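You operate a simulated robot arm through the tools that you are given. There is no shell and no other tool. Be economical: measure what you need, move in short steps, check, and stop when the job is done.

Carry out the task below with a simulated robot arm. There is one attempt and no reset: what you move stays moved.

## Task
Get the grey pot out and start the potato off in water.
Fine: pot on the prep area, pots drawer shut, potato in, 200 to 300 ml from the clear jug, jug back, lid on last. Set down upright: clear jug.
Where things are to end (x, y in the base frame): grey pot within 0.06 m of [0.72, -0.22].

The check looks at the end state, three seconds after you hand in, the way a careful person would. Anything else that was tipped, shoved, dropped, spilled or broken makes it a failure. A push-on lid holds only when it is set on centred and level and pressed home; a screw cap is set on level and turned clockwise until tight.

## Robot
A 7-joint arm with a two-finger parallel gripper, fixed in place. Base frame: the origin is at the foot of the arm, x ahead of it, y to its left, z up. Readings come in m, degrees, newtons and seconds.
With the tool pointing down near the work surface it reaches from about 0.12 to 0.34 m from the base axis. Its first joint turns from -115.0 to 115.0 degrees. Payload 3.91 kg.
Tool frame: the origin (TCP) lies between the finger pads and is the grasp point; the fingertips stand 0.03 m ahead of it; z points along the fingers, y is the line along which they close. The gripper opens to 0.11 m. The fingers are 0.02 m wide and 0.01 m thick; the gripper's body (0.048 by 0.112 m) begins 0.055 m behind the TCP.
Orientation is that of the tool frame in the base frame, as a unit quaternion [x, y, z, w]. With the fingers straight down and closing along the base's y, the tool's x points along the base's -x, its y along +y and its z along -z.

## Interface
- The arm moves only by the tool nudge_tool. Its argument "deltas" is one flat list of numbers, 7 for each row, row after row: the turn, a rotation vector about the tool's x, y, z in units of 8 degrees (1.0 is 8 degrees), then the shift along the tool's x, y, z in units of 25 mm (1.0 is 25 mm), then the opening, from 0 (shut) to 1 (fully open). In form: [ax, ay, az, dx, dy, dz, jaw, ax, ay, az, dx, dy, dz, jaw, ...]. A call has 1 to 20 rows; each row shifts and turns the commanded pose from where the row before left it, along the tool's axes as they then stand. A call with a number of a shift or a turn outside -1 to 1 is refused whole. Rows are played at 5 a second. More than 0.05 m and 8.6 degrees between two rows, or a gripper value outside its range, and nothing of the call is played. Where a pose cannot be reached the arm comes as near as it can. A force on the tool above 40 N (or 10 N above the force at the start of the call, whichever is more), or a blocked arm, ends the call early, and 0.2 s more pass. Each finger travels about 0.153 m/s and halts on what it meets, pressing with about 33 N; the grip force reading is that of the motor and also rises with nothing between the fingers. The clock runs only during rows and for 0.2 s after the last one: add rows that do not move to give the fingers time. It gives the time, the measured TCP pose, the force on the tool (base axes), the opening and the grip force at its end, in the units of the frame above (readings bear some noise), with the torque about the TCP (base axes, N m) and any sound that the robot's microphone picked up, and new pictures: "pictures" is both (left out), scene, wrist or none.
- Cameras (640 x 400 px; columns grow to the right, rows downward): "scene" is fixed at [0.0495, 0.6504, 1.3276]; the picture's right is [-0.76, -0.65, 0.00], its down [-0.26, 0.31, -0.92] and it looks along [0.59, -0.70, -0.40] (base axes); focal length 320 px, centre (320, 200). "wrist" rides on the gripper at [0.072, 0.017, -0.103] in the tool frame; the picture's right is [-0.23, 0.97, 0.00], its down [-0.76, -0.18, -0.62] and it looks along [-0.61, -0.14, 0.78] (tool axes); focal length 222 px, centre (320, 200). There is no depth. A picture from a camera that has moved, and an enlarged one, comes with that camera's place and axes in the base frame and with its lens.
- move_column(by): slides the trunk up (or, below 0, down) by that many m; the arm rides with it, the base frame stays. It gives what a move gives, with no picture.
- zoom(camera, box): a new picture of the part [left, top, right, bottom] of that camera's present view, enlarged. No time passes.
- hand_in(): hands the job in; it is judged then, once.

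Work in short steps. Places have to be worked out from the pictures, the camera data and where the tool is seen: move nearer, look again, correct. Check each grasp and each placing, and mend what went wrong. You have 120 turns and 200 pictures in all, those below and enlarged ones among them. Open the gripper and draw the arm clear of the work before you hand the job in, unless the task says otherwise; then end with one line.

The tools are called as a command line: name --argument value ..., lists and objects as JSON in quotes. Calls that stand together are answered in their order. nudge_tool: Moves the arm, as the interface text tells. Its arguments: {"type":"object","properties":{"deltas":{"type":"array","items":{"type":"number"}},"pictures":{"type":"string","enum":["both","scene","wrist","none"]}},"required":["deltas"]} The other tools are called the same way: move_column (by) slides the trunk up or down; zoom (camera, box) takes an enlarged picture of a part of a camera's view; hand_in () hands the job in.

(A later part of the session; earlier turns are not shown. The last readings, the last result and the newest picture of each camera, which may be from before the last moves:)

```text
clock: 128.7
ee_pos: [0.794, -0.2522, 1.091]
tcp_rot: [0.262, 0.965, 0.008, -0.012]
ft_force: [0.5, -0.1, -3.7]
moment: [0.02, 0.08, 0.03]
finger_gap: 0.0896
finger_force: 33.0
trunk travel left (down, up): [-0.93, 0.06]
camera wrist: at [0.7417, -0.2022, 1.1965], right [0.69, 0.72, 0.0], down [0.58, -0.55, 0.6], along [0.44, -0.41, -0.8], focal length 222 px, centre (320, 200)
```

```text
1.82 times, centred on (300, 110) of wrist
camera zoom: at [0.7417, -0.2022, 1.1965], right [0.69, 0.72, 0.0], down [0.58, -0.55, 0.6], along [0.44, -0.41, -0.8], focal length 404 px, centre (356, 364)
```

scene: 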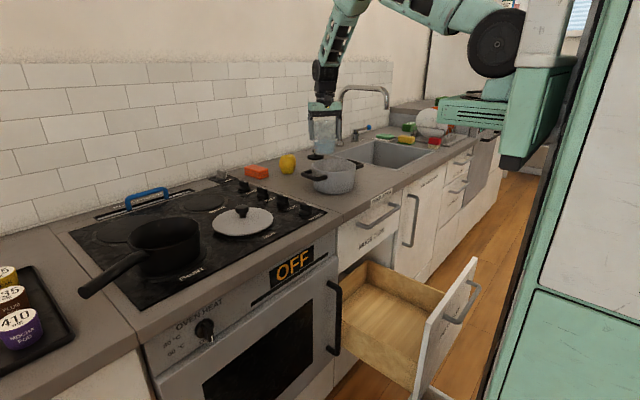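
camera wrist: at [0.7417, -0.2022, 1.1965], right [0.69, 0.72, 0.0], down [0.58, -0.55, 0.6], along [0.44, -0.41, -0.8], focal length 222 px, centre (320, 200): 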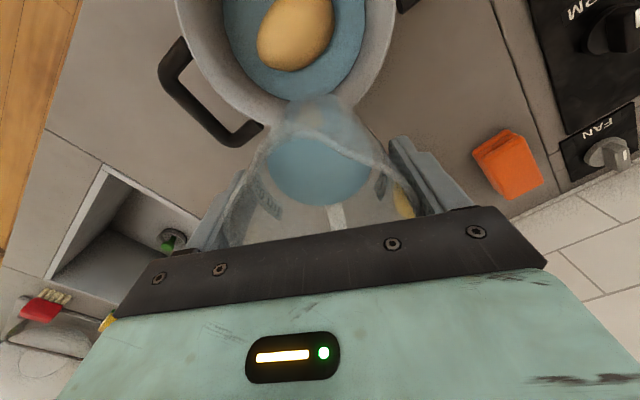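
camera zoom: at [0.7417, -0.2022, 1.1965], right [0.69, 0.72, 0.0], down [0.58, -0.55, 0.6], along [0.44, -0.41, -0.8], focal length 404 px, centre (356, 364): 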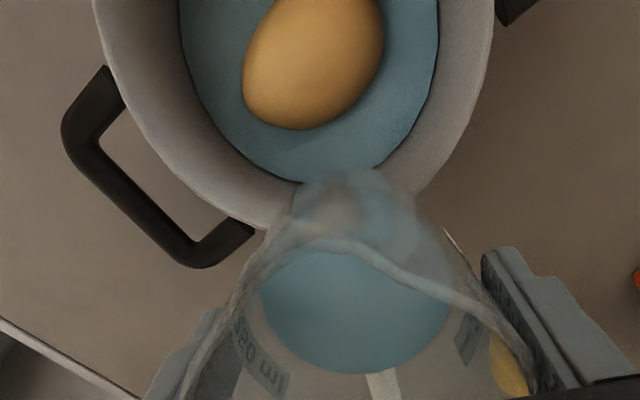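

Reading against the 250 mark, about 180 ml remains, so ~200 ml poured: borderline. I tilt to about 65° this time.

nudge_tool --deltas '[0, -0.4, 0, 0, 0, 0, 0.4, 0, -0.8, 0, 0, 0, 0, 0.4, 0, -0.8, 0, 0, 0, 0, 0.4, 0, -0.8, 0, 0, 0, 0, 0.4, 0, -0.8, 0, 0, 0, 0, 0.4, 0, -0.8, 0, 0, 0, 0, 0.4, 0, -0.8, 0, 0, 0, 0, 0.4, 0, -0.8, 0, 0, 0, 0, 0.4, 0, -0.8, 0, 0, 0, 0, 0.4, 0, -0.5, 0, 0, 0, 0, 0.4, 0, -0.5, 0, 0, 0, 0, 0.4, 0, -0.3, 0, 0, 0, 0, 0.4, 0, 0, 0, 0, 0, 0, 0.4]' --pictures "scene"

zoom --camera "scene" --box '[290, 80, 390, 190]'

```text
clock: 131.4
ee_pos: [0.793, -0.2511, 1.0904]
tcp_rot: [0.226, 0.821, -0.133, 0.506]
ft_force: [-0.4, -0.3, -3.7]
moment: [0.05, 0.09, 0.0]
finger_gap: 0.0895
finger_force: 32.9
trunk travel left (down, up): [-0.93, 0.06]
```

scene: 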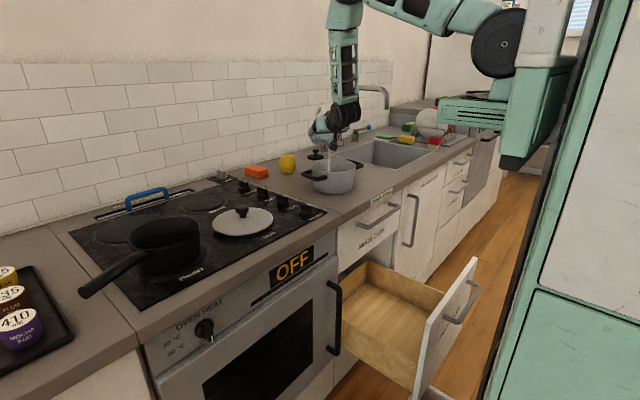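

```text
3.64 times, centred on (340, 135) of scene
camera zoom: at [0.0495, 0.6504, 1.3276], right [-0.76, -0.65, 0.0], down [-0.26, 0.31, -0.92], along [0.59, -0.7, -0.4], focal length 1163 px, centre (247, 436)
```

zoom: 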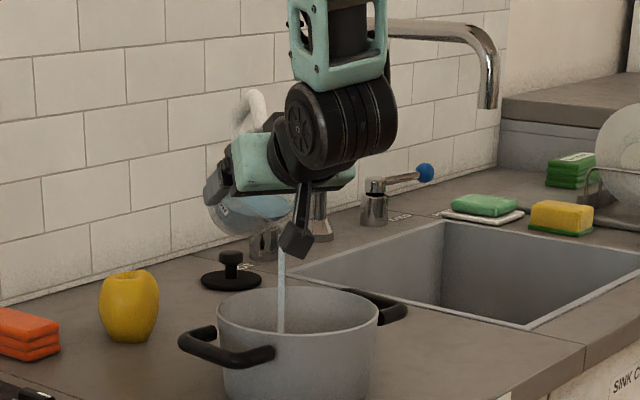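

Flowing at 63°. I hold briefly, until it settles, and weigh.

nudge_tool --deltas '[0, 0, 0, 0, 0, 0, 0.4, 0, 0, 0, 0, 0, 0, 0.4, 0, 0, 0, 0, 0, 0, 0.4, 0, 0, 0, 0, 0, 0, 0.4, 0, 0, 0, 0, 0, 0, 0.4]' --pictures "scene"

zoom --camera "scene" --box '[300, 110, 370, 170]'

```text
clock: 132.7
ee_pos: [0.7936, -0.2518, 1.0905]
tcp_rot: [0.226, 0.821, -0.133, 0.507]
ft_force: [-0.3, 0.6, -2.4]
moment: [0.08, 0.1, 0.0]
finger_gap: 0.0896
finger_force: 32.8
trunk travel left (down, up): [-0.93, 0.06]
```

scene: 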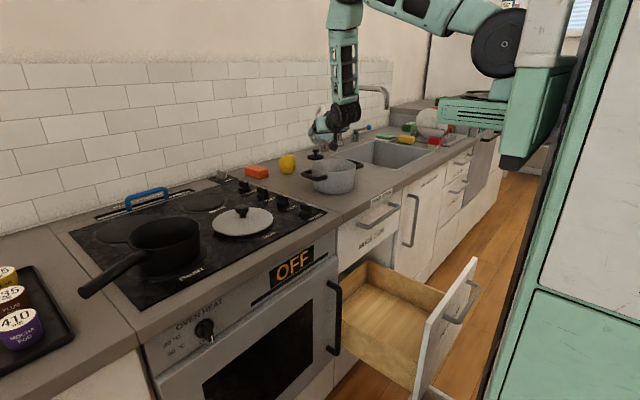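

```text
6.67 times, centred on (335, 140) of scene
camera zoom: at [0.0495, 0.6504, 1.3276], right [-0.76, -0.65, 0.0], down [-0.26, 0.31, -0.92], along [0.59, -0.7, -0.4], focal length 2132 px, centre (220, 600)
```

zoom: 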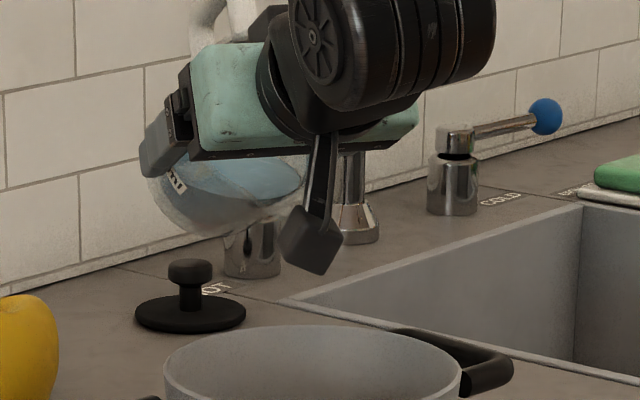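

Flow has stopped at 63°. I bring the jug upright again and read its level.

nudge_tool --deltas '[0, 0.4, 0, 0, 0, 0, 0.4, 0, 0.8, 0, 0, 0, 0, 0.4, 0, 0.8, 0, 0, 0, 0, 0.4, 0, 0.8, 0, 0, 0, 0, 0.4, 0, 0.8, 0, 0, 0, 0, 0.4, 0, 0.8, 0, 0, 0, 0, 0.4, 0, 0.8, 0, 0, 0, 0, 0.4, 0, 0.8, 0, 0, 0, 0, 0.4, 0, 0.8, 0, 0, 0, 0, 0.4, 0, 0.6, 0, 0, 0, 0, 0.4, 0, 0.3, 0, 0, 0, 0, 0.4, 0, 0, 0, 0, 0, 0, 0.4, 0, 0, 0, 0, 0, 0, 0.4]' --pictures "scene"

zoom --camera "scene" --box '[318, 115, 348, 160]'

zoom --camera "wrist" --box '[160, 0, 440, 220]'

```text
clock: 135.4
ee_pos: [0.7939, -0.2516, 1.091]
tcp_rot: [0.263, 0.965, 0.001, 0.015]
ft_force: [-0.1, -0.4, -3.2]
moment: [0.04, 0.06, -0.01]
finger_gap: 0.0895
finger_force: 33.0
trunk travel left (down, up): [-0.93, 0.06]
```

scene: 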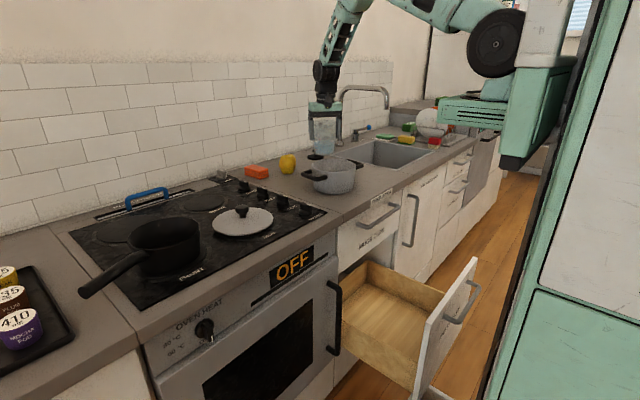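

```text
8.89 times, centred on (333, 138) of scene
camera zoom: at [0.0495, 0.6504, 1.3276], right [-0.76, -0.65, 0.0], down [-0.26, 0.31, -0.92], along [0.59, -0.7, -0.4], focal length 2842 px, centre (204, 756)
```

zoom: 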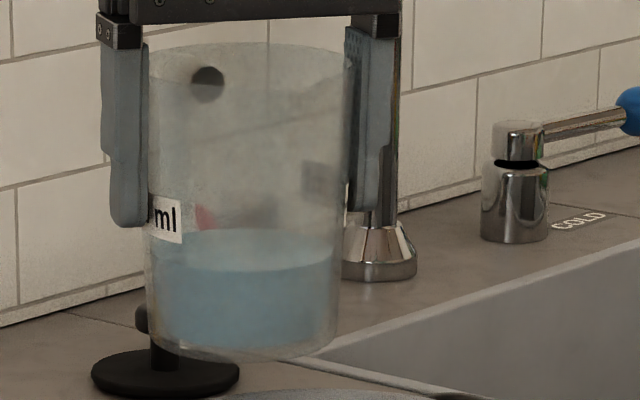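

```text
1.82 times, centred on (300, 110) of wrist
camera zoom: at [0.7365, -0.1989, 1.1922], right [0.69, 0.72, 0.02], down [0.55, -0.54, 0.64], along [0.47, -0.43, -0.77], focal length 404 px, centre (356, 364)
```

zoom: 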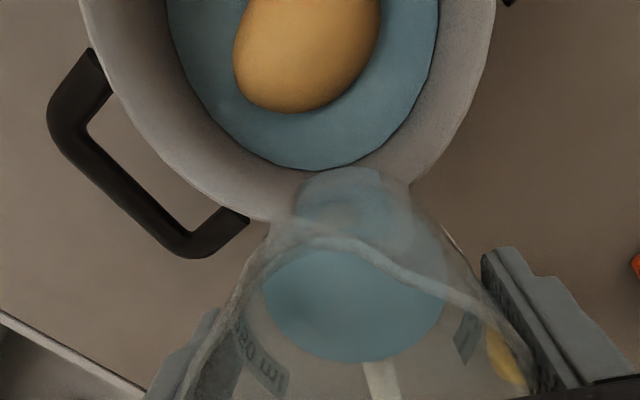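

About 157 ml remains, so ~215–235 ml poured. A slight extra pour to ~66° centres it nearer 250 ml.

nudge_tool --deltas '[0, -0.4, 0, 0, 0, 0, 0.4, 0, -0.8, 0, 0, 0, 0, 0.4, 0, -0.8, 0, 0, 0, 0, 0.4, 0, -0.8, 0, 0, 0, 0, 0.4, 0, -0.8, 0, 0, 0, 0, 0.4, 0, -0.8, 0, 0, 0, 0, 0.4, 0, -0.8, 0, 0, 0, 0, 0.4, 0, -0.8, 0, 0, 0, 0, 0.4, 0, -0.8, 0, 0, 0, 0, 0.4, 0, -0.6, 0, 0, 0, 0, 0.4, 0, -0.5, 0, 0, 0, 0, 0.4, 0, -0.1, 0, 0, 0, 0, 0.4, 0, 0, 0, 0, 0, 0, 0.4, 0, 0, 0, 0, 0, 0, 0.4, 0, 0, 0, 0, 0, 0, 0.4, 0, 0, 0, 0, 0, 0, 0.4, 0, 0, 0, 0, 0, 0, 0.4]' --pictures "none"

nudge_tool --deltas '[0, 0.4, 0, 0, 0, 0, 0.4, 0, 0.8, 0, 0, 0, 0, 0.4, 0, 0.8, 0, 0, 0, 0, 0.4, 0, 0.8, 0, 0, 0, 0, 0.4, 0, 0.8, 0, 0, 0, 0, 0.4, 0, 0.8, 0, 0, 0, 0, 0.4, 0, 0.8, 0, 0, 0, 0, 0.4, 0, 0.8, 0, 0, 0, 0, 0.4, 0, 0.8, 0, 0, 0, 0, 0.4, 0, 0.8, 0, 0, 0, 0, 0.4, 0, 0.4, 0, 0, 0, 0, 0.4, 0, 0, 0, 0, 0, 0, 0.4, 0, 0, 0, 0, 0, 0, 0.4]' --pictures "scene"

zoom --camera "scene" --box '[318, 115, 348, 160]'

```text
clock: 139.1
ee_pos: [0.7932, -0.2522, 1.0901]
tcp_rot: [0.224, 0.811, -0.138, 0.523]
ft_force: [-0.6, 0.2, -2.8]
moment: [0.1, 0.07, -0.03]
finger_gap: 0.0896
finger_force: 33.0
trunk travel left (down, up): [-0.93, 0.06]
```

```text
clock: 141.8
ee_pos: [0.7939, -0.2518, 1.0897]
tcp_rot: [0.263, 0.965, 0.002, 0.015]
ft_force: [-0.1, 0.6, -3.1]
moment: [0.02, 0.08, -0.03]
finger_gap: 0.0896
finger_force: 33.1
trunk travel left (down, up): [-0.93, 0.06]
```

scene: 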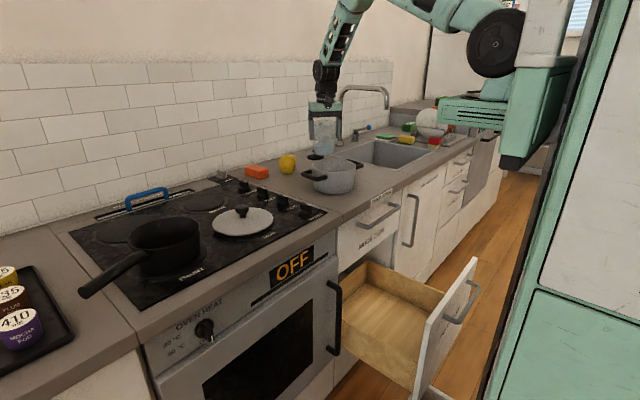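

```text
8.89 times, centred on (333, 138) of scene
camera zoom: at [0.0495, 0.6504, 1.3276], right [-0.76, -0.65, 0.0], down [-0.26, 0.31, -0.92], along [0.59, -0.7, -0.4], focal length 2842 px, centre (204, 756)
```

zoom: 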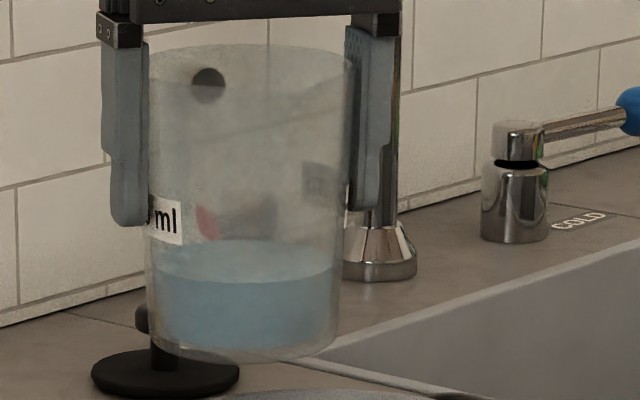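

About 136 ml remains, so ~240–250 ml is in the pot. Now the jug goes back: retrace the path, levelled, and yaw back.

nudge_tool --deltas '[0, 0.2, 0, -0.2, -0.3, -0.2, 0.4, 0, 0, 0, -0.4, -0.6, -0.3, 0.4, 0, 0, 0, -0.5, -0.7, -0.3, 0.4, 0, 0, 0, -0.4, -0.5, 0, 0.4, 0, 0, 0, -0.1, -0.2, 0, 0.4]' --pictures "none"

nudge_tool --deltas '[0, 0, 0.5, 0, 0, 0, 0.4, 0, 0, 0.8, 0, 0, 0, 0.4, 0, 0, 0.9, 0, 0, 0, 0.4, 0, 0, 0.9, 0, 0, 0, 0.4, 0, 0, 0.9, 0, 0, 0, 0.4, 0, 0, 0.9, 0, 0, 0, 0.4, 0, 0, 0.9, 0, 0, 0, 0.4, 0, 0, 0.9, 0, 0, 0, 0.4, 0, 0, 0.9, 0, 0, 0, 0.4, 0, 0, 0.9, 0, 0, 0, 0.4, 0, 0, 0.9, 0, 0, 0, 0.4, 0, 0, 0.9, 0, 0, 0, 0.4, 0, 0, 0.9, 0, 0, 0, 0.4, 0, 0, 0.9, 0, 0, 0, 0.4, 0, 0, 0.9, 0, 0, 0, 0.4, 0, 0, 0.9, 0, 0, 0, 0.4, 0, 0, 0.9, 0, 0, 0, 0.4, 0, 0, 0.6, 0, 0, 0, 0.4, 0, 0, 0.3, 0, 0, 0, 0.4]' --pictures "none"

```text
clock: 143.1
ee_pos: [0.8004, -0.3211, 1.1102]
tcp_rot: [0.263, 0.965, 0.005, 0.001]
ft_force: [-0.3, 0.1, -2.3]
moment: [0.01, 0.01, -0.02]
finger_gap: 0.0894
finger_force: 33.1
trunk travel left (down, up): [-0.93, 0.06]
```

```text
clock: 147.1
ee_pos: [0.7982, -0.321, 1.1099]
tcp_rot: [0.978, 0.207, 0.004, -0.003]
ft_force: [0.0, 0.2, -2.9]
moment: [0.01, -0.09, 0.02]
finger_gap: 0.0896
finger_force: 33.0
trunk travel left (down, up): [-0.93, 0.06]
```

Now back over its old spot and down to just above the counter.

nudge_tool --deltas '[0, 0, 0, 0, 0.4, 0, 0.4, 0, 0, 0, 0, 0.8, 0, 0.4, 0, 0, 0, 0, 0.9, 0, 0.4, 0, 0, 0, 0, 0.9, 0, 0.4, 0, 0, 0, 0.1, 0.8, 0, 0.4, 0, 0, 0, 0, 0.5, 0, 0.4, 0, 0, 0, 0, 0.2, 0, 0.4, 0, 0, 0, 0, 0, 0.4, 0.4, 0, 0, 0, 0, 0, 0.8, 0.4, 0, 0, 0, 0, 0, 0.9, 0.4, 0, 0, 0, 0, 0, 0.9, 0.4, 0, 0, 0, 0, 0, 0.8, 0.4, 0, 0, 0, 0, 0, 0.5, 0.4, 0, 0, 0, 0, 0, 0.3, 0.4]' --pictures "both"

zoom --camera "scene" --box '[310, 100, 390, 180]'

```text
clock: 150.1
ee_pos: [0.8475, -0.4236, 0.994]
tcp_rot: [0.978, 0.207, 0.003, -0.003]
ft_force: [-0.3, 0.4, -2.7]
moment: [0.02, -0.07, -0.04]
finger_gap: 0.0897
finger_force: 33.0
trunk travel left (down, up): [-0.93, 0.06]
camera wrist: at [0.9198, -0.4099, 1.0986], right [0.19, -0.98, -0.01], down [-0.77, -0.15, 0.62], along [-0.61, -0.11, -0.79], focal length 222 px, centre (320, 200)
```

scene: 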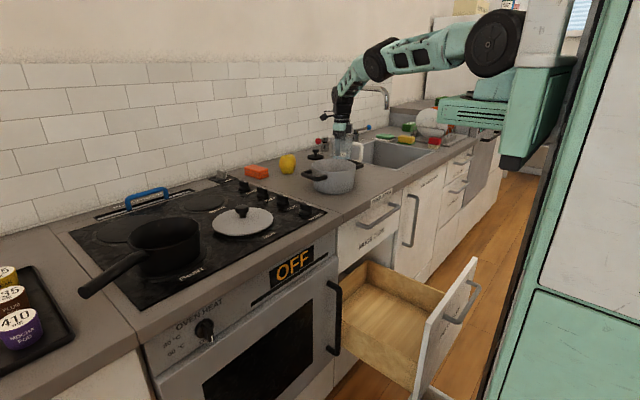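
wrist: 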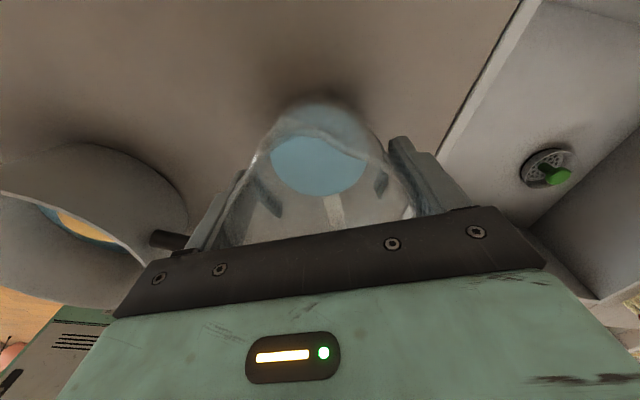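

```text
5.00 times, centred on (350, 140) of scene
camera zoom: at [0.0495, 0.6504, 1.3276], right [-0.76, -0.65, 0.0], down [-0.26, 0.31, -0.92], along [0.59, -0.7, -0.4], focal length 1599 px, centre (170, 500)
```

zoom: 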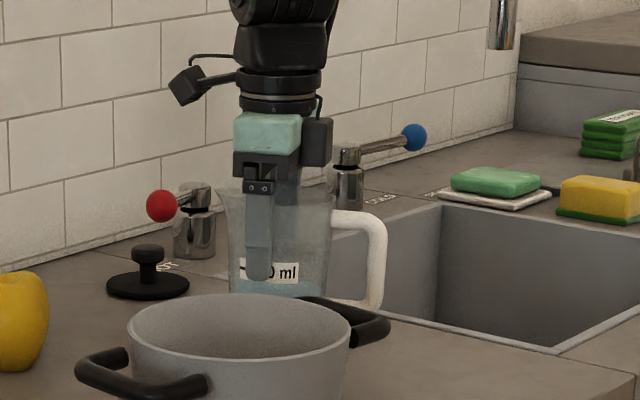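

Lower ~1.1 cm in small steps to contact, release gently, and rise straight up.

nudge_tool --deltas '[0, 0, 0, 0, 0, 0.2, 0.4, 0, 0, 0, 0, 0, 0.2, 0.4, 0, 0, 0, 0, 0, 0.05, 0.4]' --pictures "none"

```text
clock: 150.8
ee_pos: [0.8482, -0.4218, 0.9852]
tcp_rot: [0.978, 0.208, 0.004, -0.003]
ft_force: [-3.0, 2.5, 14.2]
moment: [-0.43, 0.43, -0.17]
finger_gap: 0.0895
finger_force: 32.6
trunk travel left (down, up): [-0.93, 0.06]
```

Contact made. Release and rise.

nudge_tool --deltas '[0, 0, 0, 0, 0, -0.05, 0.4, 0, 0, 0, 0, 0, 0, 0.86, 0, 0, 0, 0, 0, 0, 0.92, 0, 0, 0, 0, 0, 0, 1, 0, 0, 0, 0, 0, -0.5, 1, 0, 0, 0, 0, 0, -1, 1, 0, 0, 0, 0, 0, -1, 1, 0, 0, 0, 0, 0, -1, 1, 0, 0, 0, 0, 0, -1, 1, 0, 0, 0, 0, 0, -1, 1, 0, 0, 0, 0, 0, -1, 1]' --pictures "both"

zoom --camera "scene" --box '[300, 120, 400, 190]'

```text
clock: 153.2
ee_pos: [0.8451, -0.4233, 1.1461]
tcp_rot: [0.978, 0.207, 0.004, -0.004]
ft_force: [0.1, -0.1, 0.8]
moment: [-0.01, -0.02, 0.01]
finger_gap: 0.11
finger_force: 0.1
trunk travel left (down, up): [-0.93, 0.06]
camera wrist: at [0.9185, -0.411, 1.2492], right [0.19, -0.98, -0.01], down [-0.77, -0.15, 0.62], along [-0.61, -0.11, -0.79], focal length 222 px, centre (320, 200)
```

scene: 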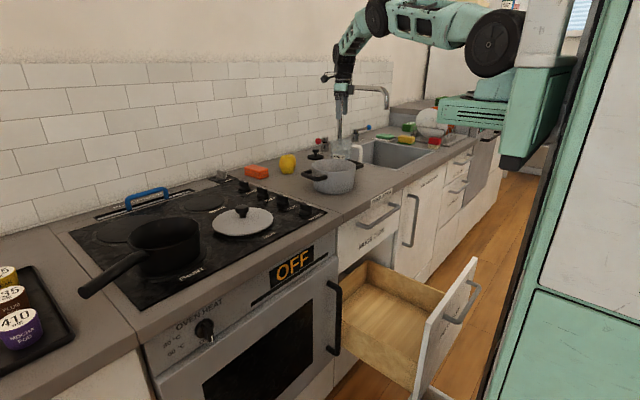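
wrist: 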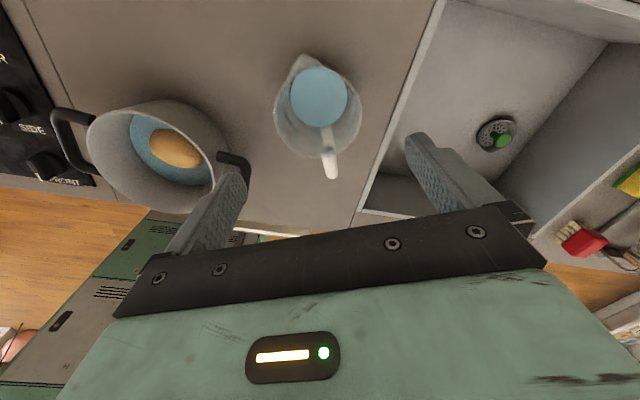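

```text
5.71 times, centred on (350, 155) of scene
camera zoom: at [0.0495, 0.6504, 1.3276], right [-0.76, -0.65, 0.0], down [-0.26, 0.31, -0.92], along [0.59, -0.7, -0.4], focal length 1827 px, centre (149, 457)
```

zoom: 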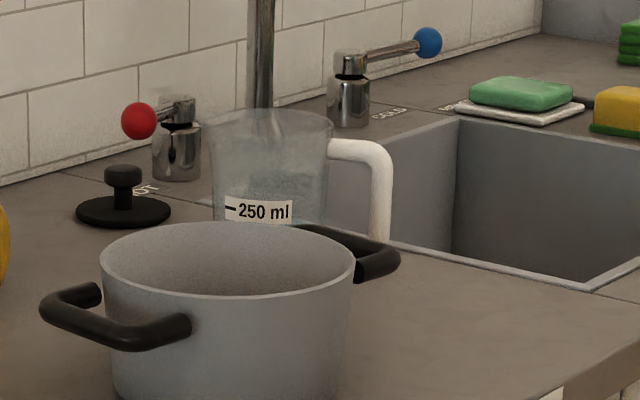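

The jug stands upright at its place. Next I shut the drawer (before the lid, which goes on last): first move back off the counter and rotate to the forward-facing yaw.

nudge_tool --deltas '[0, 0, 0, -0.92, -0.41, 0, 0.5, 0, 0, 0, -0.92, -0.41, 0, 0.3, 0, 0, 0, -0.92, -0.41, 0, 0, 0, 0, 0, -0.92, -0.41, 0, 0, 0, 0, 0, -0.92, -0.41, 0, 0, 0, 0, 0, -0.92, -0.41, 0, 0, 0, 0, 0, -0.92, -0.41, 0, 0, 0, 0, 0, -0.92, -0.41, 0, 0, 0, 0, 0, -0.92, -0.41, 0, 0, 0, 0, 0, -0.92, -0.41, 0, 0]' --pictures "none"

nudge_tool --deltas '[0, 0, -1, 0, 0, 0, 0, 0, 0, -1, 0, 0, 0, 0, 0, 0, -1, 0, 0, 0, 0, 0, 0, -1, 0, 0, 0, 0, 0, 0, -1, 0, 0, 0, 0, 0, 0, -1, 0, 0, 0, 0, 0, 0, -1, 0, 0, 0, 0, 0, 0, -1, 0, 0, 0, 0, 0, 0, -1, 0, 0, 0, 0, 0, 0, -1, 0, 0, 0, 0, 0, 0, -1, 0, 0, 0, 0, 0, 0, -1, 0, 0, 0, 0, 0, 0, -1, 0, 0, 0, 0, 0, 0, -1, 0, 0, 0, 0, 0, 0, -1, 0, 0, 0, 0, 0, 0, -1, 0, 0, 0, 0, 0, 0, -1, 0, 0, 0, 0, 0, 0, -1, 0, 0, 0, 0, 0, 0, -0.9, 0, 0, 0, 0]' --pictures "none"

```text
clock: 155.4
ee_pos: [0.5943, -0.4227, 1.1445]
tcp_rot: [0.978, 0.206, 0.004, -0.004]
ft_force: [0.3, -0.2, -0.8]
moment: [0.0, 0.03, -0.02]
finger_gap: 0.0
finger_force: 32.8
trunk travel left (down, up): [-0.93, 0.06]
```

```text
clock: 159.4
ee_pos: [0.5931, -0.424, 1.1456]
tcp_rot: [0.041, 0.999, 0.004, 0.002]
ft_force: [0.2, -0.6, -0.7]
moment: [-0.01, 0.0, -0.02]
finger_gap: 0.0002
finger_force: 32.8
trunk travel left (down, up): [-0.93, 0.06]
```

Back and down in front of the counter.

nudge_tool --deltas '[0, 0, 0, 1, -0.08, 0.2, 0, 0, 0, 0, 1, -0.08, 0.4, 0, 0, 0, 0, 1, -0.08, 0.8, 0, 0, 0, 0, 1, -0.08, 0.8, 0, 0, 0, 0, 1, -0.08, 0.8, 0, 0, 0, 0, 1, -0.08, 0.8, 0, 0, 0, 0, 1, -0.08, 0.8, 0, 0, 0, 0, 1, -0.08, 0.8, 0, 0, 0, 0, 1, -0.08, 0.8, 0, 0, 0, 0, 1, -0.08, 0.8, 0, 0, 0, 0, 1, -0.08, 0.8, 0]' --pictures "scene"

```text
clock: 161.8
ee_pos: [0.3205, -0.4218, 0.948]
tcp_rot: [0.042, 0.999, 0.005, 0.002]
ft_force: [1.0, 0.0, -0.3]
moment: [0.01, 0.01, 0.01]
finger_gap: 0.0
finger_force: 33.1
trunk travel left (down, up): [-0.93, 0.06]
```

scene: 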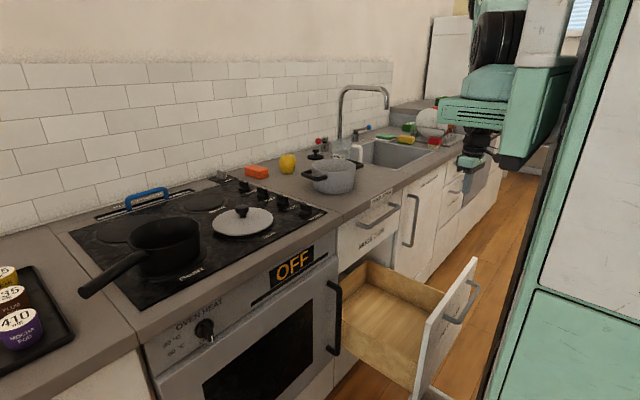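

nudge_tool --deltas '[0, 0, 0, 1, -0.08, 0.8, 0, 0, 0, 0, 1, -0.08, 0.8, 0, 0, 0, 0, 1, -0.08, 0.8, 0, 0, 0, 0, 1, -0.08, 0.8, 0, 0, 0, 0, 1, -0.08, 0.8, 0]' --pictures "both"

```text
clock: 163.1
ee_pos: [0.195, -0.4177, 0.8477]
tcp_rot: [0.042, 0.999, 0.003, 0.003]
ft_force: [0.4, 0.1, 0.1]
moment: [-0.01, 0.0, 0.01]
finger_gap: 0.0
finger_force: 33.4
trunk travel left (down, up): [-0.93, 0.06]
camera wrist: at [0.124, -0.3963, 0.9523], right [0.31, 0.95, 0.01], down [0.74, -0.25, 0.62], along [0.6, -0.19, -0.78], focal length 222 px, centre (320, 200)
```

scene: 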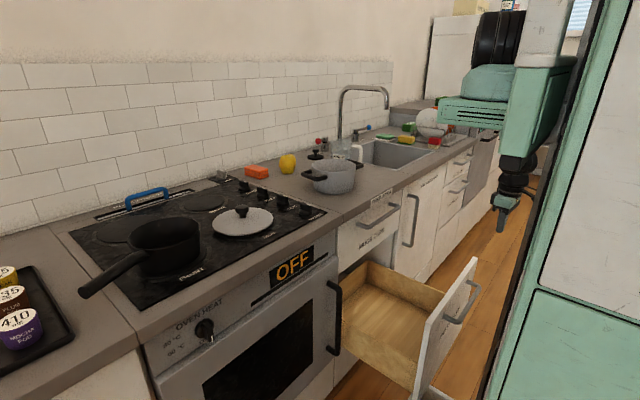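
wrist: 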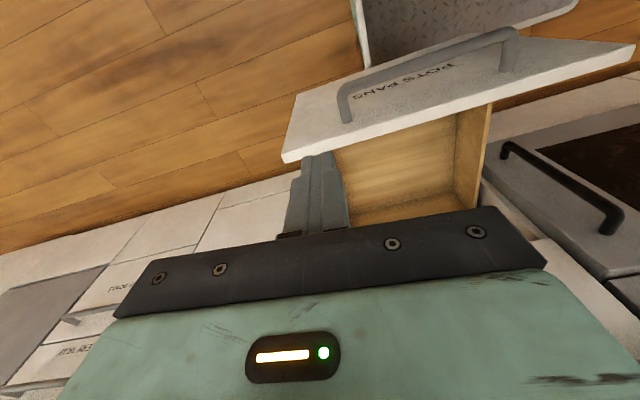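

The panel front is near x 0.24. I lower the column, tilt the fingertips forward ~34°, and place them in front of the panel.

move_column --by -0.13

nudge_tool --deltas '[0, -1, 0, 0.2, 0, 0, 0, 0, -1, 0, 0.2, 0, 0, 0, 0, -1, 0, 0.2, 0, 0, 0, 0, -1, 0, 0.2, 0, 0, 0, 0, -0.3, 0, 0, 0, 0, 0]' --pictures "both"

```text
clock: 164.6
ee_pos: [0.1954, -0.419, 0.7186]
tcp_rot: [0.042, 0.999, 0.004, 0.004]
ft_force: [0.8, -0.2, -0.2]
moment: [0.0, -0.03, -0.01]
finger_gap: 0.0
finger_force: 33.1
trunk travel left (down, up): [-0.8, 0.19]
```

```text
clock: 165.8
ee_pos: [0.176, -0.4167, 0.714]
tcp_rot: [0.043, 0.953, -0.009, 0.299]
ft_force: [-0.3, -0.8, 0.1]
moment: [-0.01, 0.01, -0.01]
finger_gap: 0.0
finger_force: 33.1
trunk travel left (down, up): [-0.8, 0.19]
camera wrist: at [0.0591, -0.3905, 0.7589], right [0.27, 0.95, 0.14], down [0.25, -0.21, 0.94], along [0.93, -0.22, -0.3], focal length 222 px, centre (320, 200)
```

scene: 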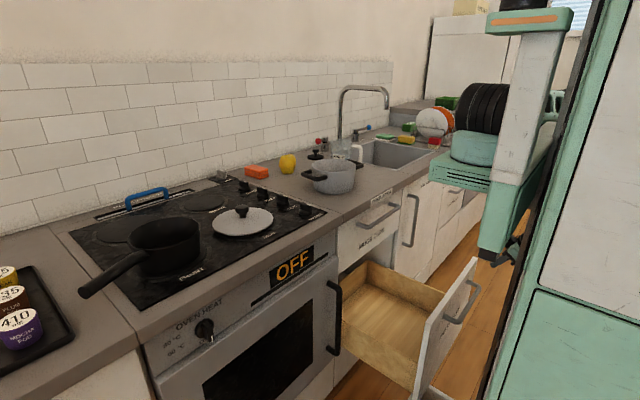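
wrist: 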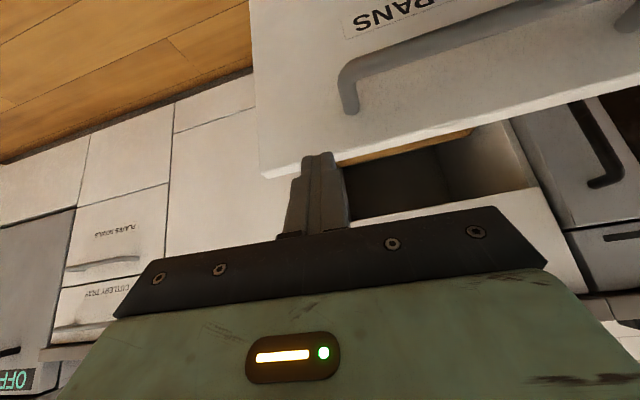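

Lower 6.5 cm in front of the panel, then start pushing +x.

nudge_tool --deltas '[0, 0, 0, 0.5, 0, 0.71, 0, 0, 0, 0, 0.5, 0, 0.71, 0, 0, 0, 0, 0.5, 0, 0.71, 0]' --pictures "none"

nudge_tool --deltas '[0, 0, 0, -0.66, 0, 0.46, 0, 0, 0, 0, -0.66, 0, 0.46, 0, 0, 0, 0, -0.66, 0, 0.46, 0, 0, 0, 0, -0.66, 0, 0.46, 0, 0, 0, 0, -0.66, 0, 0.46, 0, 0, 0, 0, -0.66, 0, 0.46, 0]' --pictures "both"

```text
clock: 166.6
ee_pos: [0.1753, -0.416, 0.6499]
tcp_rot: [0.041, 0.954, -0.008, 0.298]
ft_force: [-0.8, -0.2, 0.2]
moment: [0.01, 0.0, 0.01]
finger_gap: 0.0002
finger_force: 33.3
trunk travel left (down, up): [-0.8, 0.19]
```

```text
clock: 168.0
ee_pos: [0.2953, -0.428, 0.6483]
tcp_rot: [0.042, 0.953, -0.008, 0.299]
ft_force: [-0.7, -0.1, 1.5]
moment: [-0.04, -0.02, -0.02]
finger_gap: 0.0
finger_force: 32.8
trunk travel left (down, up): [-0.8, 0.19]
camera wrist: at [0.179, -0.4011, 0.6928], right [0.27, 0.95, 0.14], down [0.25, -0.21, 0.94], along [0.93, -0.22, -0.3], focal length 222 px, centre (320, 200)
```

scene: 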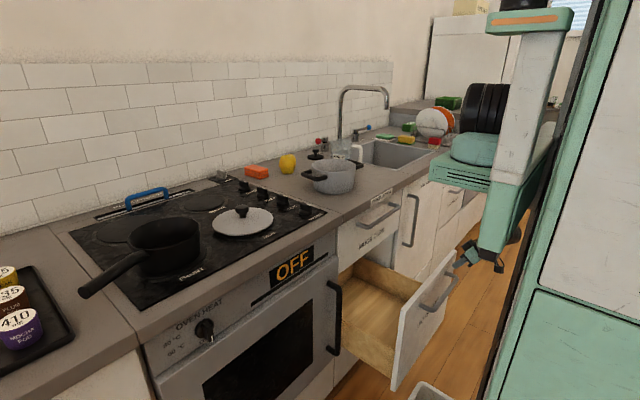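
wrist: 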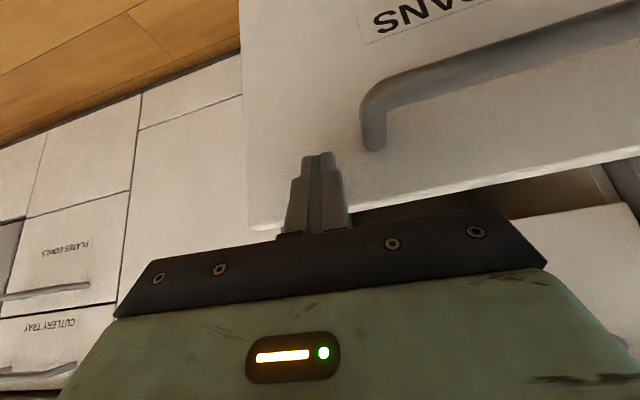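

The drawer slides in. Continue pushing.

nudge_tool --deltas '[0, 0, 0, -0.8, 0.12, 0.56, 0, 0, 0, 0, -0.8, 0.12, 0.56, 0, 0, 0, 0, -0.8, 0.12, 0.56, 0, 0, 0, 0, -0.8, 0.12, 0.56, 0, 0, 0, 0, -0.8, 0.12, 0.56, 0, 0, 0, 0, -0.8, 0.12, 0.56, 0, 0, 0, 0, -0.8, 0.12, 0.56, 0, 0, 0, 0, -0.8, 0.12, 0.56, 0]' --pictures "both"

```text
clock: 169.8
ee_pos: [0.4918, -0.4185, 0.6481]
tcp_rot: [0.041, 0.953, -0.008, 0.299]
ft_force: [0.2, -0.2, -0.4]
moment: [0.01, 0.01, 0.02]
finger_gap: 0.0002
finger_force: 32.3
trunk travel left (down, up): [-0.8, 0.19]
camera wrist: at [0.3762, -0.3919, 0.6924], right [0.27, 0.95, 0.14], down [0.25, -0.21, 0.94], along [0.93, -0.22, -0.3], focal length 222 px, centre (320, 200)
```

scene: 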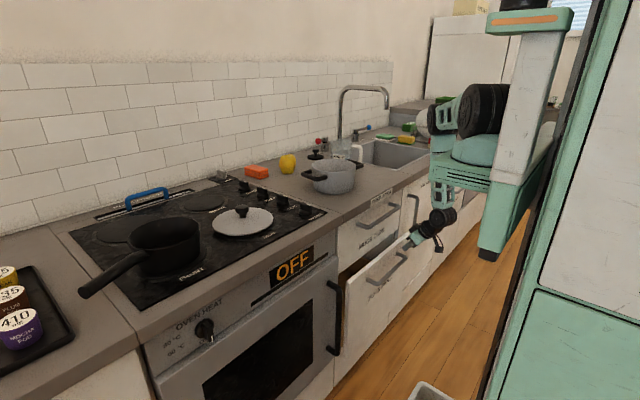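
wrist: 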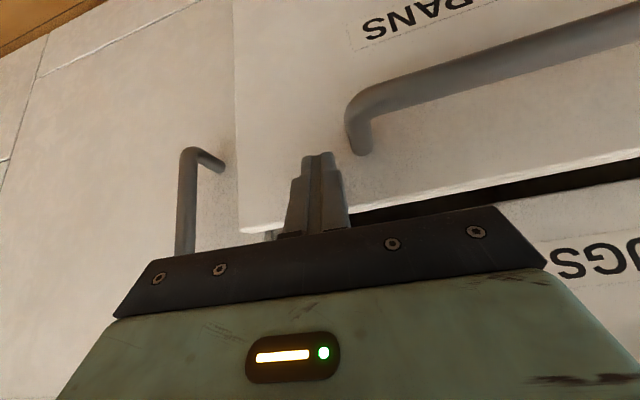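

About 6 cm left; continue in smaller steps until it stops against the cabinet.

nudge_tool --deltas '[0, 0, 0, -0.5, 0.06, 0.35, 0, 0, 0, 0, -0.5, 0.06, 0.35, 0, 0, 0, 0, -0.4, 0.05, 0.28, 0, 0, 0, 0, -0.3, 0.04, 0.21, 0, 0, 0, 0, -0.25, 0.03, 0.17, 0, 0, 0, 0, -0.2, 0.03, 0.14, 0, 0, 0, 0, -0.2, 0.03, 0.14, 0, 0, 0, 0, -0.2, 0.03, 0.14, 0]' --pictures "both"

zoom --camera "scene" --box '[320, 170, 480, 320]'

```text
clock: 171.5
ee_pos: [0.5543, -0.4183, 0.6447]
tcp_rot: [0.044, 0.956, -0.008, 0.288]
ft_force: [-9.4, 0.1, 2.7]
moment: [-0.01, 0.11, -0.03]
finger_gap: 0.0
finger_force: 32.7
trunk travel left (down, up): [-0.8, 0.19]
stopped in row 8: the force on the tool passed its limit at 46 N (the readings are from after the stop); the commanded pose is now the measured one
camera wrist: at [0.4396, -0.3911, 0.6918], right [0.28, 0.95, 0.13], down [0.27, -0.21, 0.94], along [0.92, -0.22, -0.32], focal length 222 px, centre (320, 200)
```

scene: 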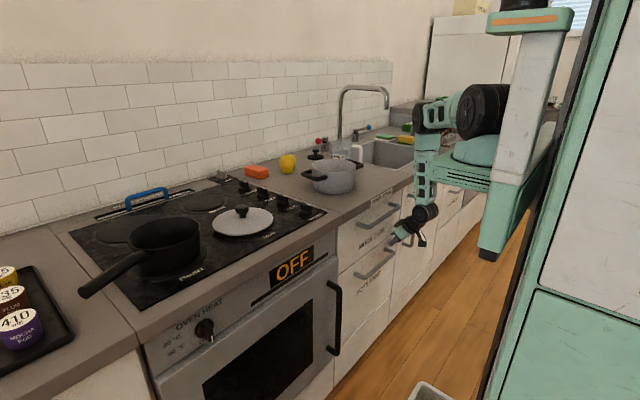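
wrist: 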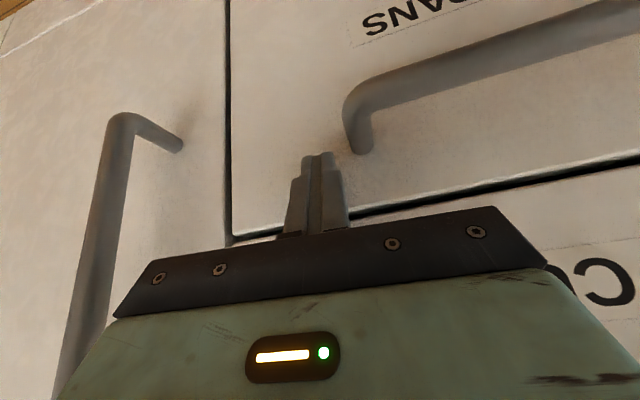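

```text
2.67 times, centred on (400, 245) of scene
camera zoom: at [0.0495, 0.6504, 1.3276], right [-0.76, -0.65, 0.0], down [-0.26, 0.31, -0.92], along [0.59, -0.7, -0.4], focal length 853 px, centre (107, 80)
```

zoom: 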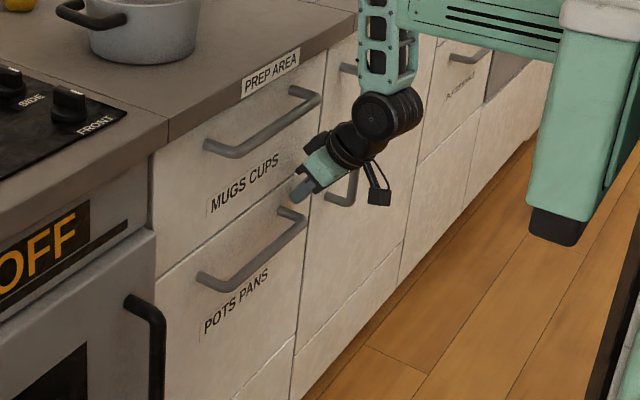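

The drawer is flush and shut. I withdraw, untilt and rise clear of the counter.

nudge_tool --deltas '[0, 0, 0, 0.84, 0, -0.55, 0, 0, 0, 0, 0.84, 0, -0.55, 0, 0, 0, 0, 0.84, 0, -0.55, 0, 0, 0, 0, 0.84, 0, -0.55, 0, 0, 0, 0, 0.84, 0, -0.55, 0, 0, 0, 0, 0.5, 0, -0.33, 0]' --pictures "none"

move_column --by 0.18

nudge_tool --deltas '[0, 1, 0, 0, 0, -1, 0, 0, 1, 0, 0, 0, -1, 0, 0, 1, 0, 0, 0, -1, 0, 0, 1, 0, 0, 0, -1, 0, 0, 0.2, 0, 0, 0, -1, 0, 0, 0, 0, 0, 0, -1, 0, 0, 0, 0, 0, 0, -1, 0, 0, 0, 0, 0, 0, -1, 0, 0, 0, 0, 0, 0, -1, 0, 0, 0, 0, 0, 0, -1, 0]' --pictures "both"

```text
clock: 172.9
ee_pos: [0.4173, -0.4065, 0.6447]
tcp_rot: [0.044, 0.956, -0.009, 0.29]
ft_force: [-0.1, 0.3, -0.4]
moment: [-0.02, -0.04, 0.02]
finger_gap: 0.0
finger_force: 32.7
trunk travel left (down, up): [-0.8, 0.19]
```

```text
clock: 174.9
ee_pos: [0.4154, -0.4074, 0.8247]
tcp_rot: [0.045, 0.956, -0.009, 0.29]
ft_force: [-0.2, 0.2, -0.8]
moment: [-0.01, 0.05, -0.01]
finger_gap: 0.0001
finger_force: 33.6
trunk travel left (down, up): [-0.98, 0.01]
```

```text
clock: 177.1
ee_pos: [0.3781, -0.4046, 1.0663]
tcp_rot: [0.044, 0.999, 0.006, 0.0]
ft_force: [-0.1, -0.1, 0.1]
moment: [0.01, -0.01, 0.05]
finger_gap: 0.0
finger_force: 33.1
trunk travel left (down, up): [-0.98, 0.01]
camera wrist: at [0.3075, -0.3823, 1.1711], right [0.31, 0.95, 0.01], down [0.74, -0.25, 0.62], along [0.59, -0.19, -0.78], focal length 222 px, centre (320, 200)
```

scene: 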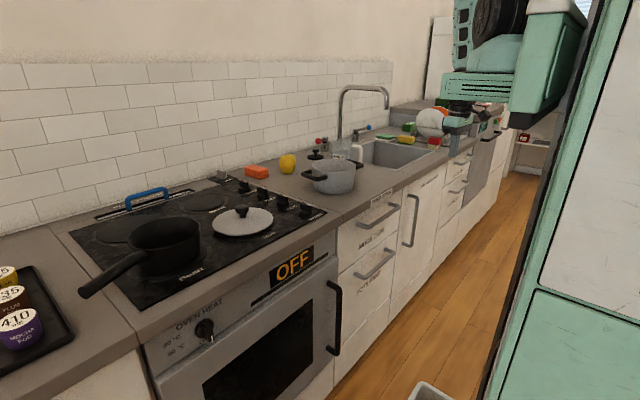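
wrist: 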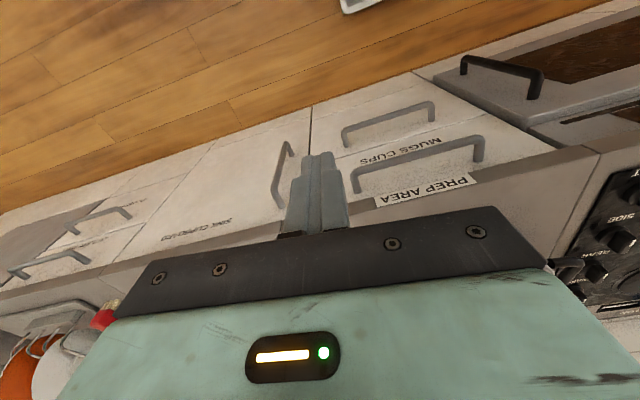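

Drawer is shut. Now to the lid: forward over the counter, then across to the hob.

nudge_tool --deltas '[0, 0, 0, -1, 0.2, -0.25, 0, 0, 0, 0, -1, 0.2, -0.25, 0, 0, 0, 0, -1, 0.2, -0.25, 0, 0, 0, 0, -1, 0.3, -0.25, 0, 0, 0, 0, -1, 0.5, -0.25, 0, 0, 0, 0, -1, 0.6, -0.25, 0, 0, 0, 0, -1, 0.8, -0.25, 0.2, 0, 0, 0, -1, 1, -0.25, 0.2, 0, 0, 0, -1, 1, 0, 0.2, 0, 0, 0, -1, 1, 0, 0.2, 0, 0, 0, -0.5, 1, 0, 0.3, 0, 0, 0, 0, 1, 0, 0.5, 0, 0, 0, 0, 1, 0, 0.5, 0, 0, 0, 0, 1, 0, 0.5, 0, 0, 0, 0, 1, 0, 0.5, 0, 0, 0, 0, 1, 0, 0.5, 0, 0, 0, 0, 1, 0, 0.5]' --pictures "none"

nudge_tool --deltas '[0, 0, 0, 0, 1, 0, 0.5, 0, 0, 0, 0, 1, 0, 0.5, 0, 0, 0, 0, 1, 0, 0.5, 0, 0, 0, 0, 1, 0, 0.5, 0, 0, 0, 0, 1, 0, 0.5, 0, 0, 0, 0, 1, 0, 0.5, 0, 0, 0, 0, 1, 0, 0.5, 0, 0, 0, 0, 1, 0, 0.5, 0, 0, 0, 0, 1, 0, 0.5, 0, 0, 0, 0, 1, 0, 0.5]' --pictures "both"

```text
clock: 180.7
ee_pos: [0.669, -0.11, 1.1196]
tcp_rot: [0.045, 0.999, 0.004, 0.001]
ft_force: [0.4, 0.2, 0.1]
moment: [0.03, -0.02, 0.02]
finger_gap: 0.0551
finger_force: 0.0
trunk travel left (down, up): [-0.98, 0.01]
```

```text
clock: 182.9
ee_pos: [0.6918, 0.1397, 1.1218]
tcp_rot: [0.045, 0.999, 0.004, 0.001]
ft_force: [0.0, -0.3, -0.2]
moment: [0.01, 0.01, -0.04]
finger_gap: 0.0549
finger_force: 0.0
trunk travel left (down, up): [-0.98, 0.01]
camera wrist: at [0.6205, 0.1624, 1.2258], right [0.31, 0.95, 0.01], down [0.74, -0.25, 0.62], along [0.59, -0.19, -0.78], focal length 222 px, centre (320, 200)
```

scene: 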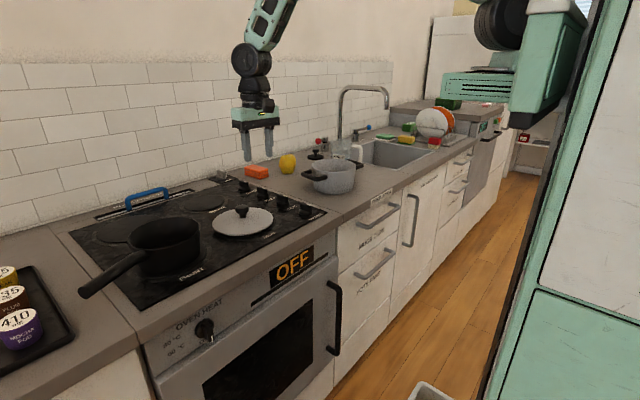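
wrist: 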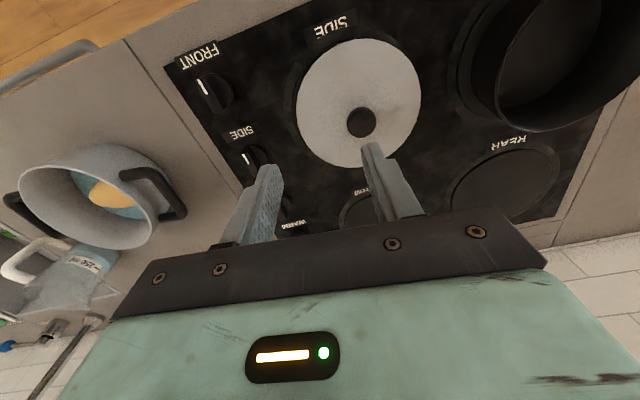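

The lid knob triangulates to (0.724, 0.182, 0.955). I centre over it and come down partway for a closer look.

nudge_tool --deltas '[0, 0, 0, -0.56, 0.9, 0.5, 0.6, 0, 0, 0, -0.56, 0.9, 1, 0.6, 0, 0, 0, 0, 0, 1, 0.6, 0, 0, 0, 0, 0, 1, 0.6]' --pictures "both"

zoom --camera "scene" --box '[180, 130, 320, 250]'

```text
clock: 183.9
ee_pos: [0.7247, 0.1817, 1.0349]
tcp_rot: [0.045, 0.999, 0.005, 0.001]
ft_force: [-0.1, -0.1, 0.3]
moment: [0.0, 0.0, 0.02]
finger_gap: 0.0658
finger_force: 0.0
trunk travel left (down, up): [-0.98, 0.01]
camera wrist: at [0.6536, 0.2042, 1.1383], right [0.31, 0.95, 0.01], down [0.74, -0.25, 0.62], along [0.59, -0.19, -0.78], focal length 222 px, centre (320, 200)
```

scene: 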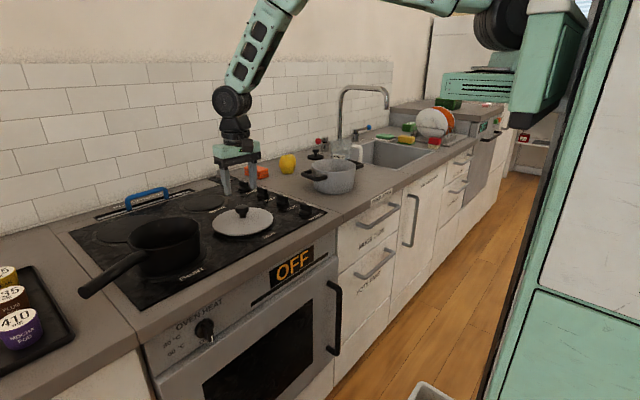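
wrist: 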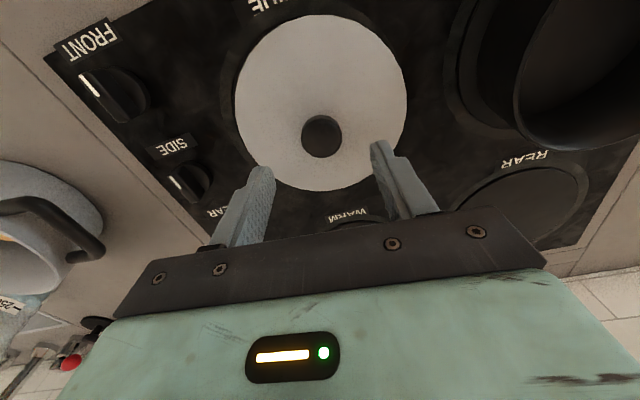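

```text
3.33 times, centred on (250, 190) of scene
camera zoom: at [0.0495, 0.6504, 1.3276], right [-0.76, -0.65, 0.0], down [-0.26, 0.31, -0.92], along [0.59, -0.7, -0.4], focal length 1066 px, centre (553, 233)
```

zoom: 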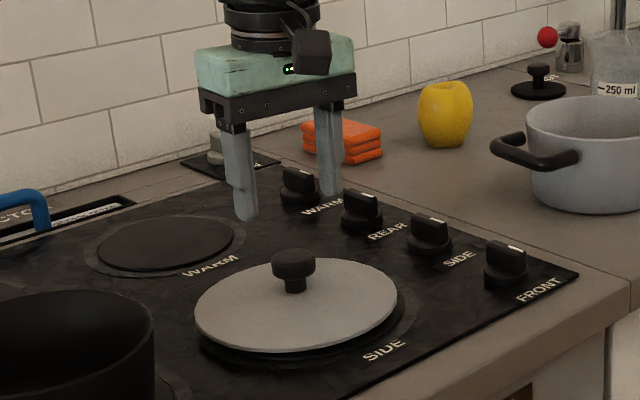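

Aligned with the knob to about 2 mm. Lower to z≈0.962 and close.

nudge_tool --deltas '[0, 0, 0, 0, 0.08, 1, 0.6, 0, 0, 0, 0, 0, 1, 0.6, 0, 0, 0, 0, 0, 0.85, 0.6]' --pictures "wrist"

zoom --camera "scene" --box '[200, 170, 290, 250]'

```text
clock: 184.7
ee_pos: [0.7241, 0.1841, 0.9613]
tcp_rot: [0.045, 0.999, 0.004, 0.001]
ft_force: [-0.4, -0.1, 0.8]
moment: [-0.01, 0.0, 0.01]
finger_gap: 0.066
finger_force: 0.0
trunk travel left (down, up): [-0.98, 0.01]
camera wrist: at [0.6532, 0.2066, 1.0661], right [0.31, 0.95, 0.01], down [0.74, -0.25, 0.62], along [0.59, -0.19, -0.78], focal length 222 px, centre (320, 200)
```

wrist: 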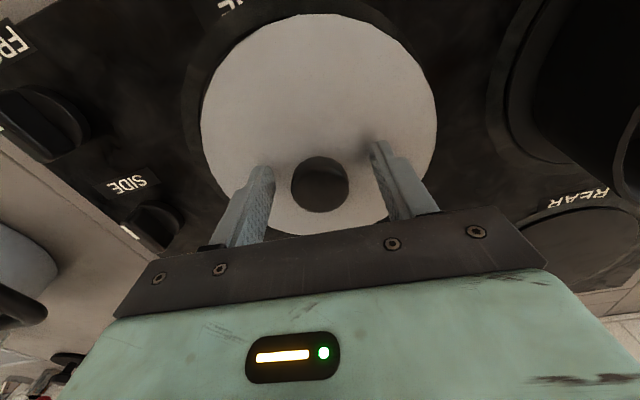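

```text
5.00 times, centred on (245, 210) of scene
camera zoom: at [0.0495, 0.6504, 1.3276], right [-0.76, -0.65, 0.0], down [-0.26, 0.31, -0.92], along [0.59, -0.7, -0.4], focal length 1599 px, centre (695, 150)
```

zoom: 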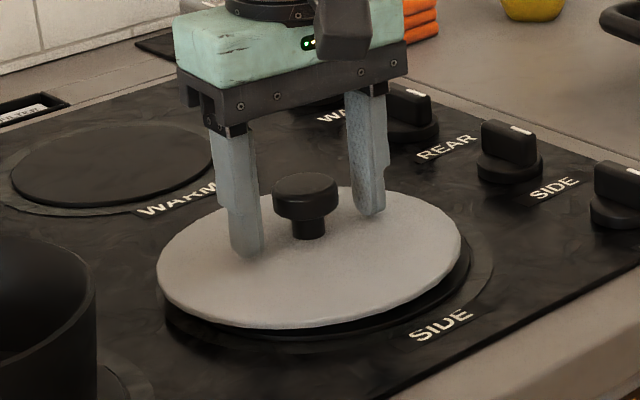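

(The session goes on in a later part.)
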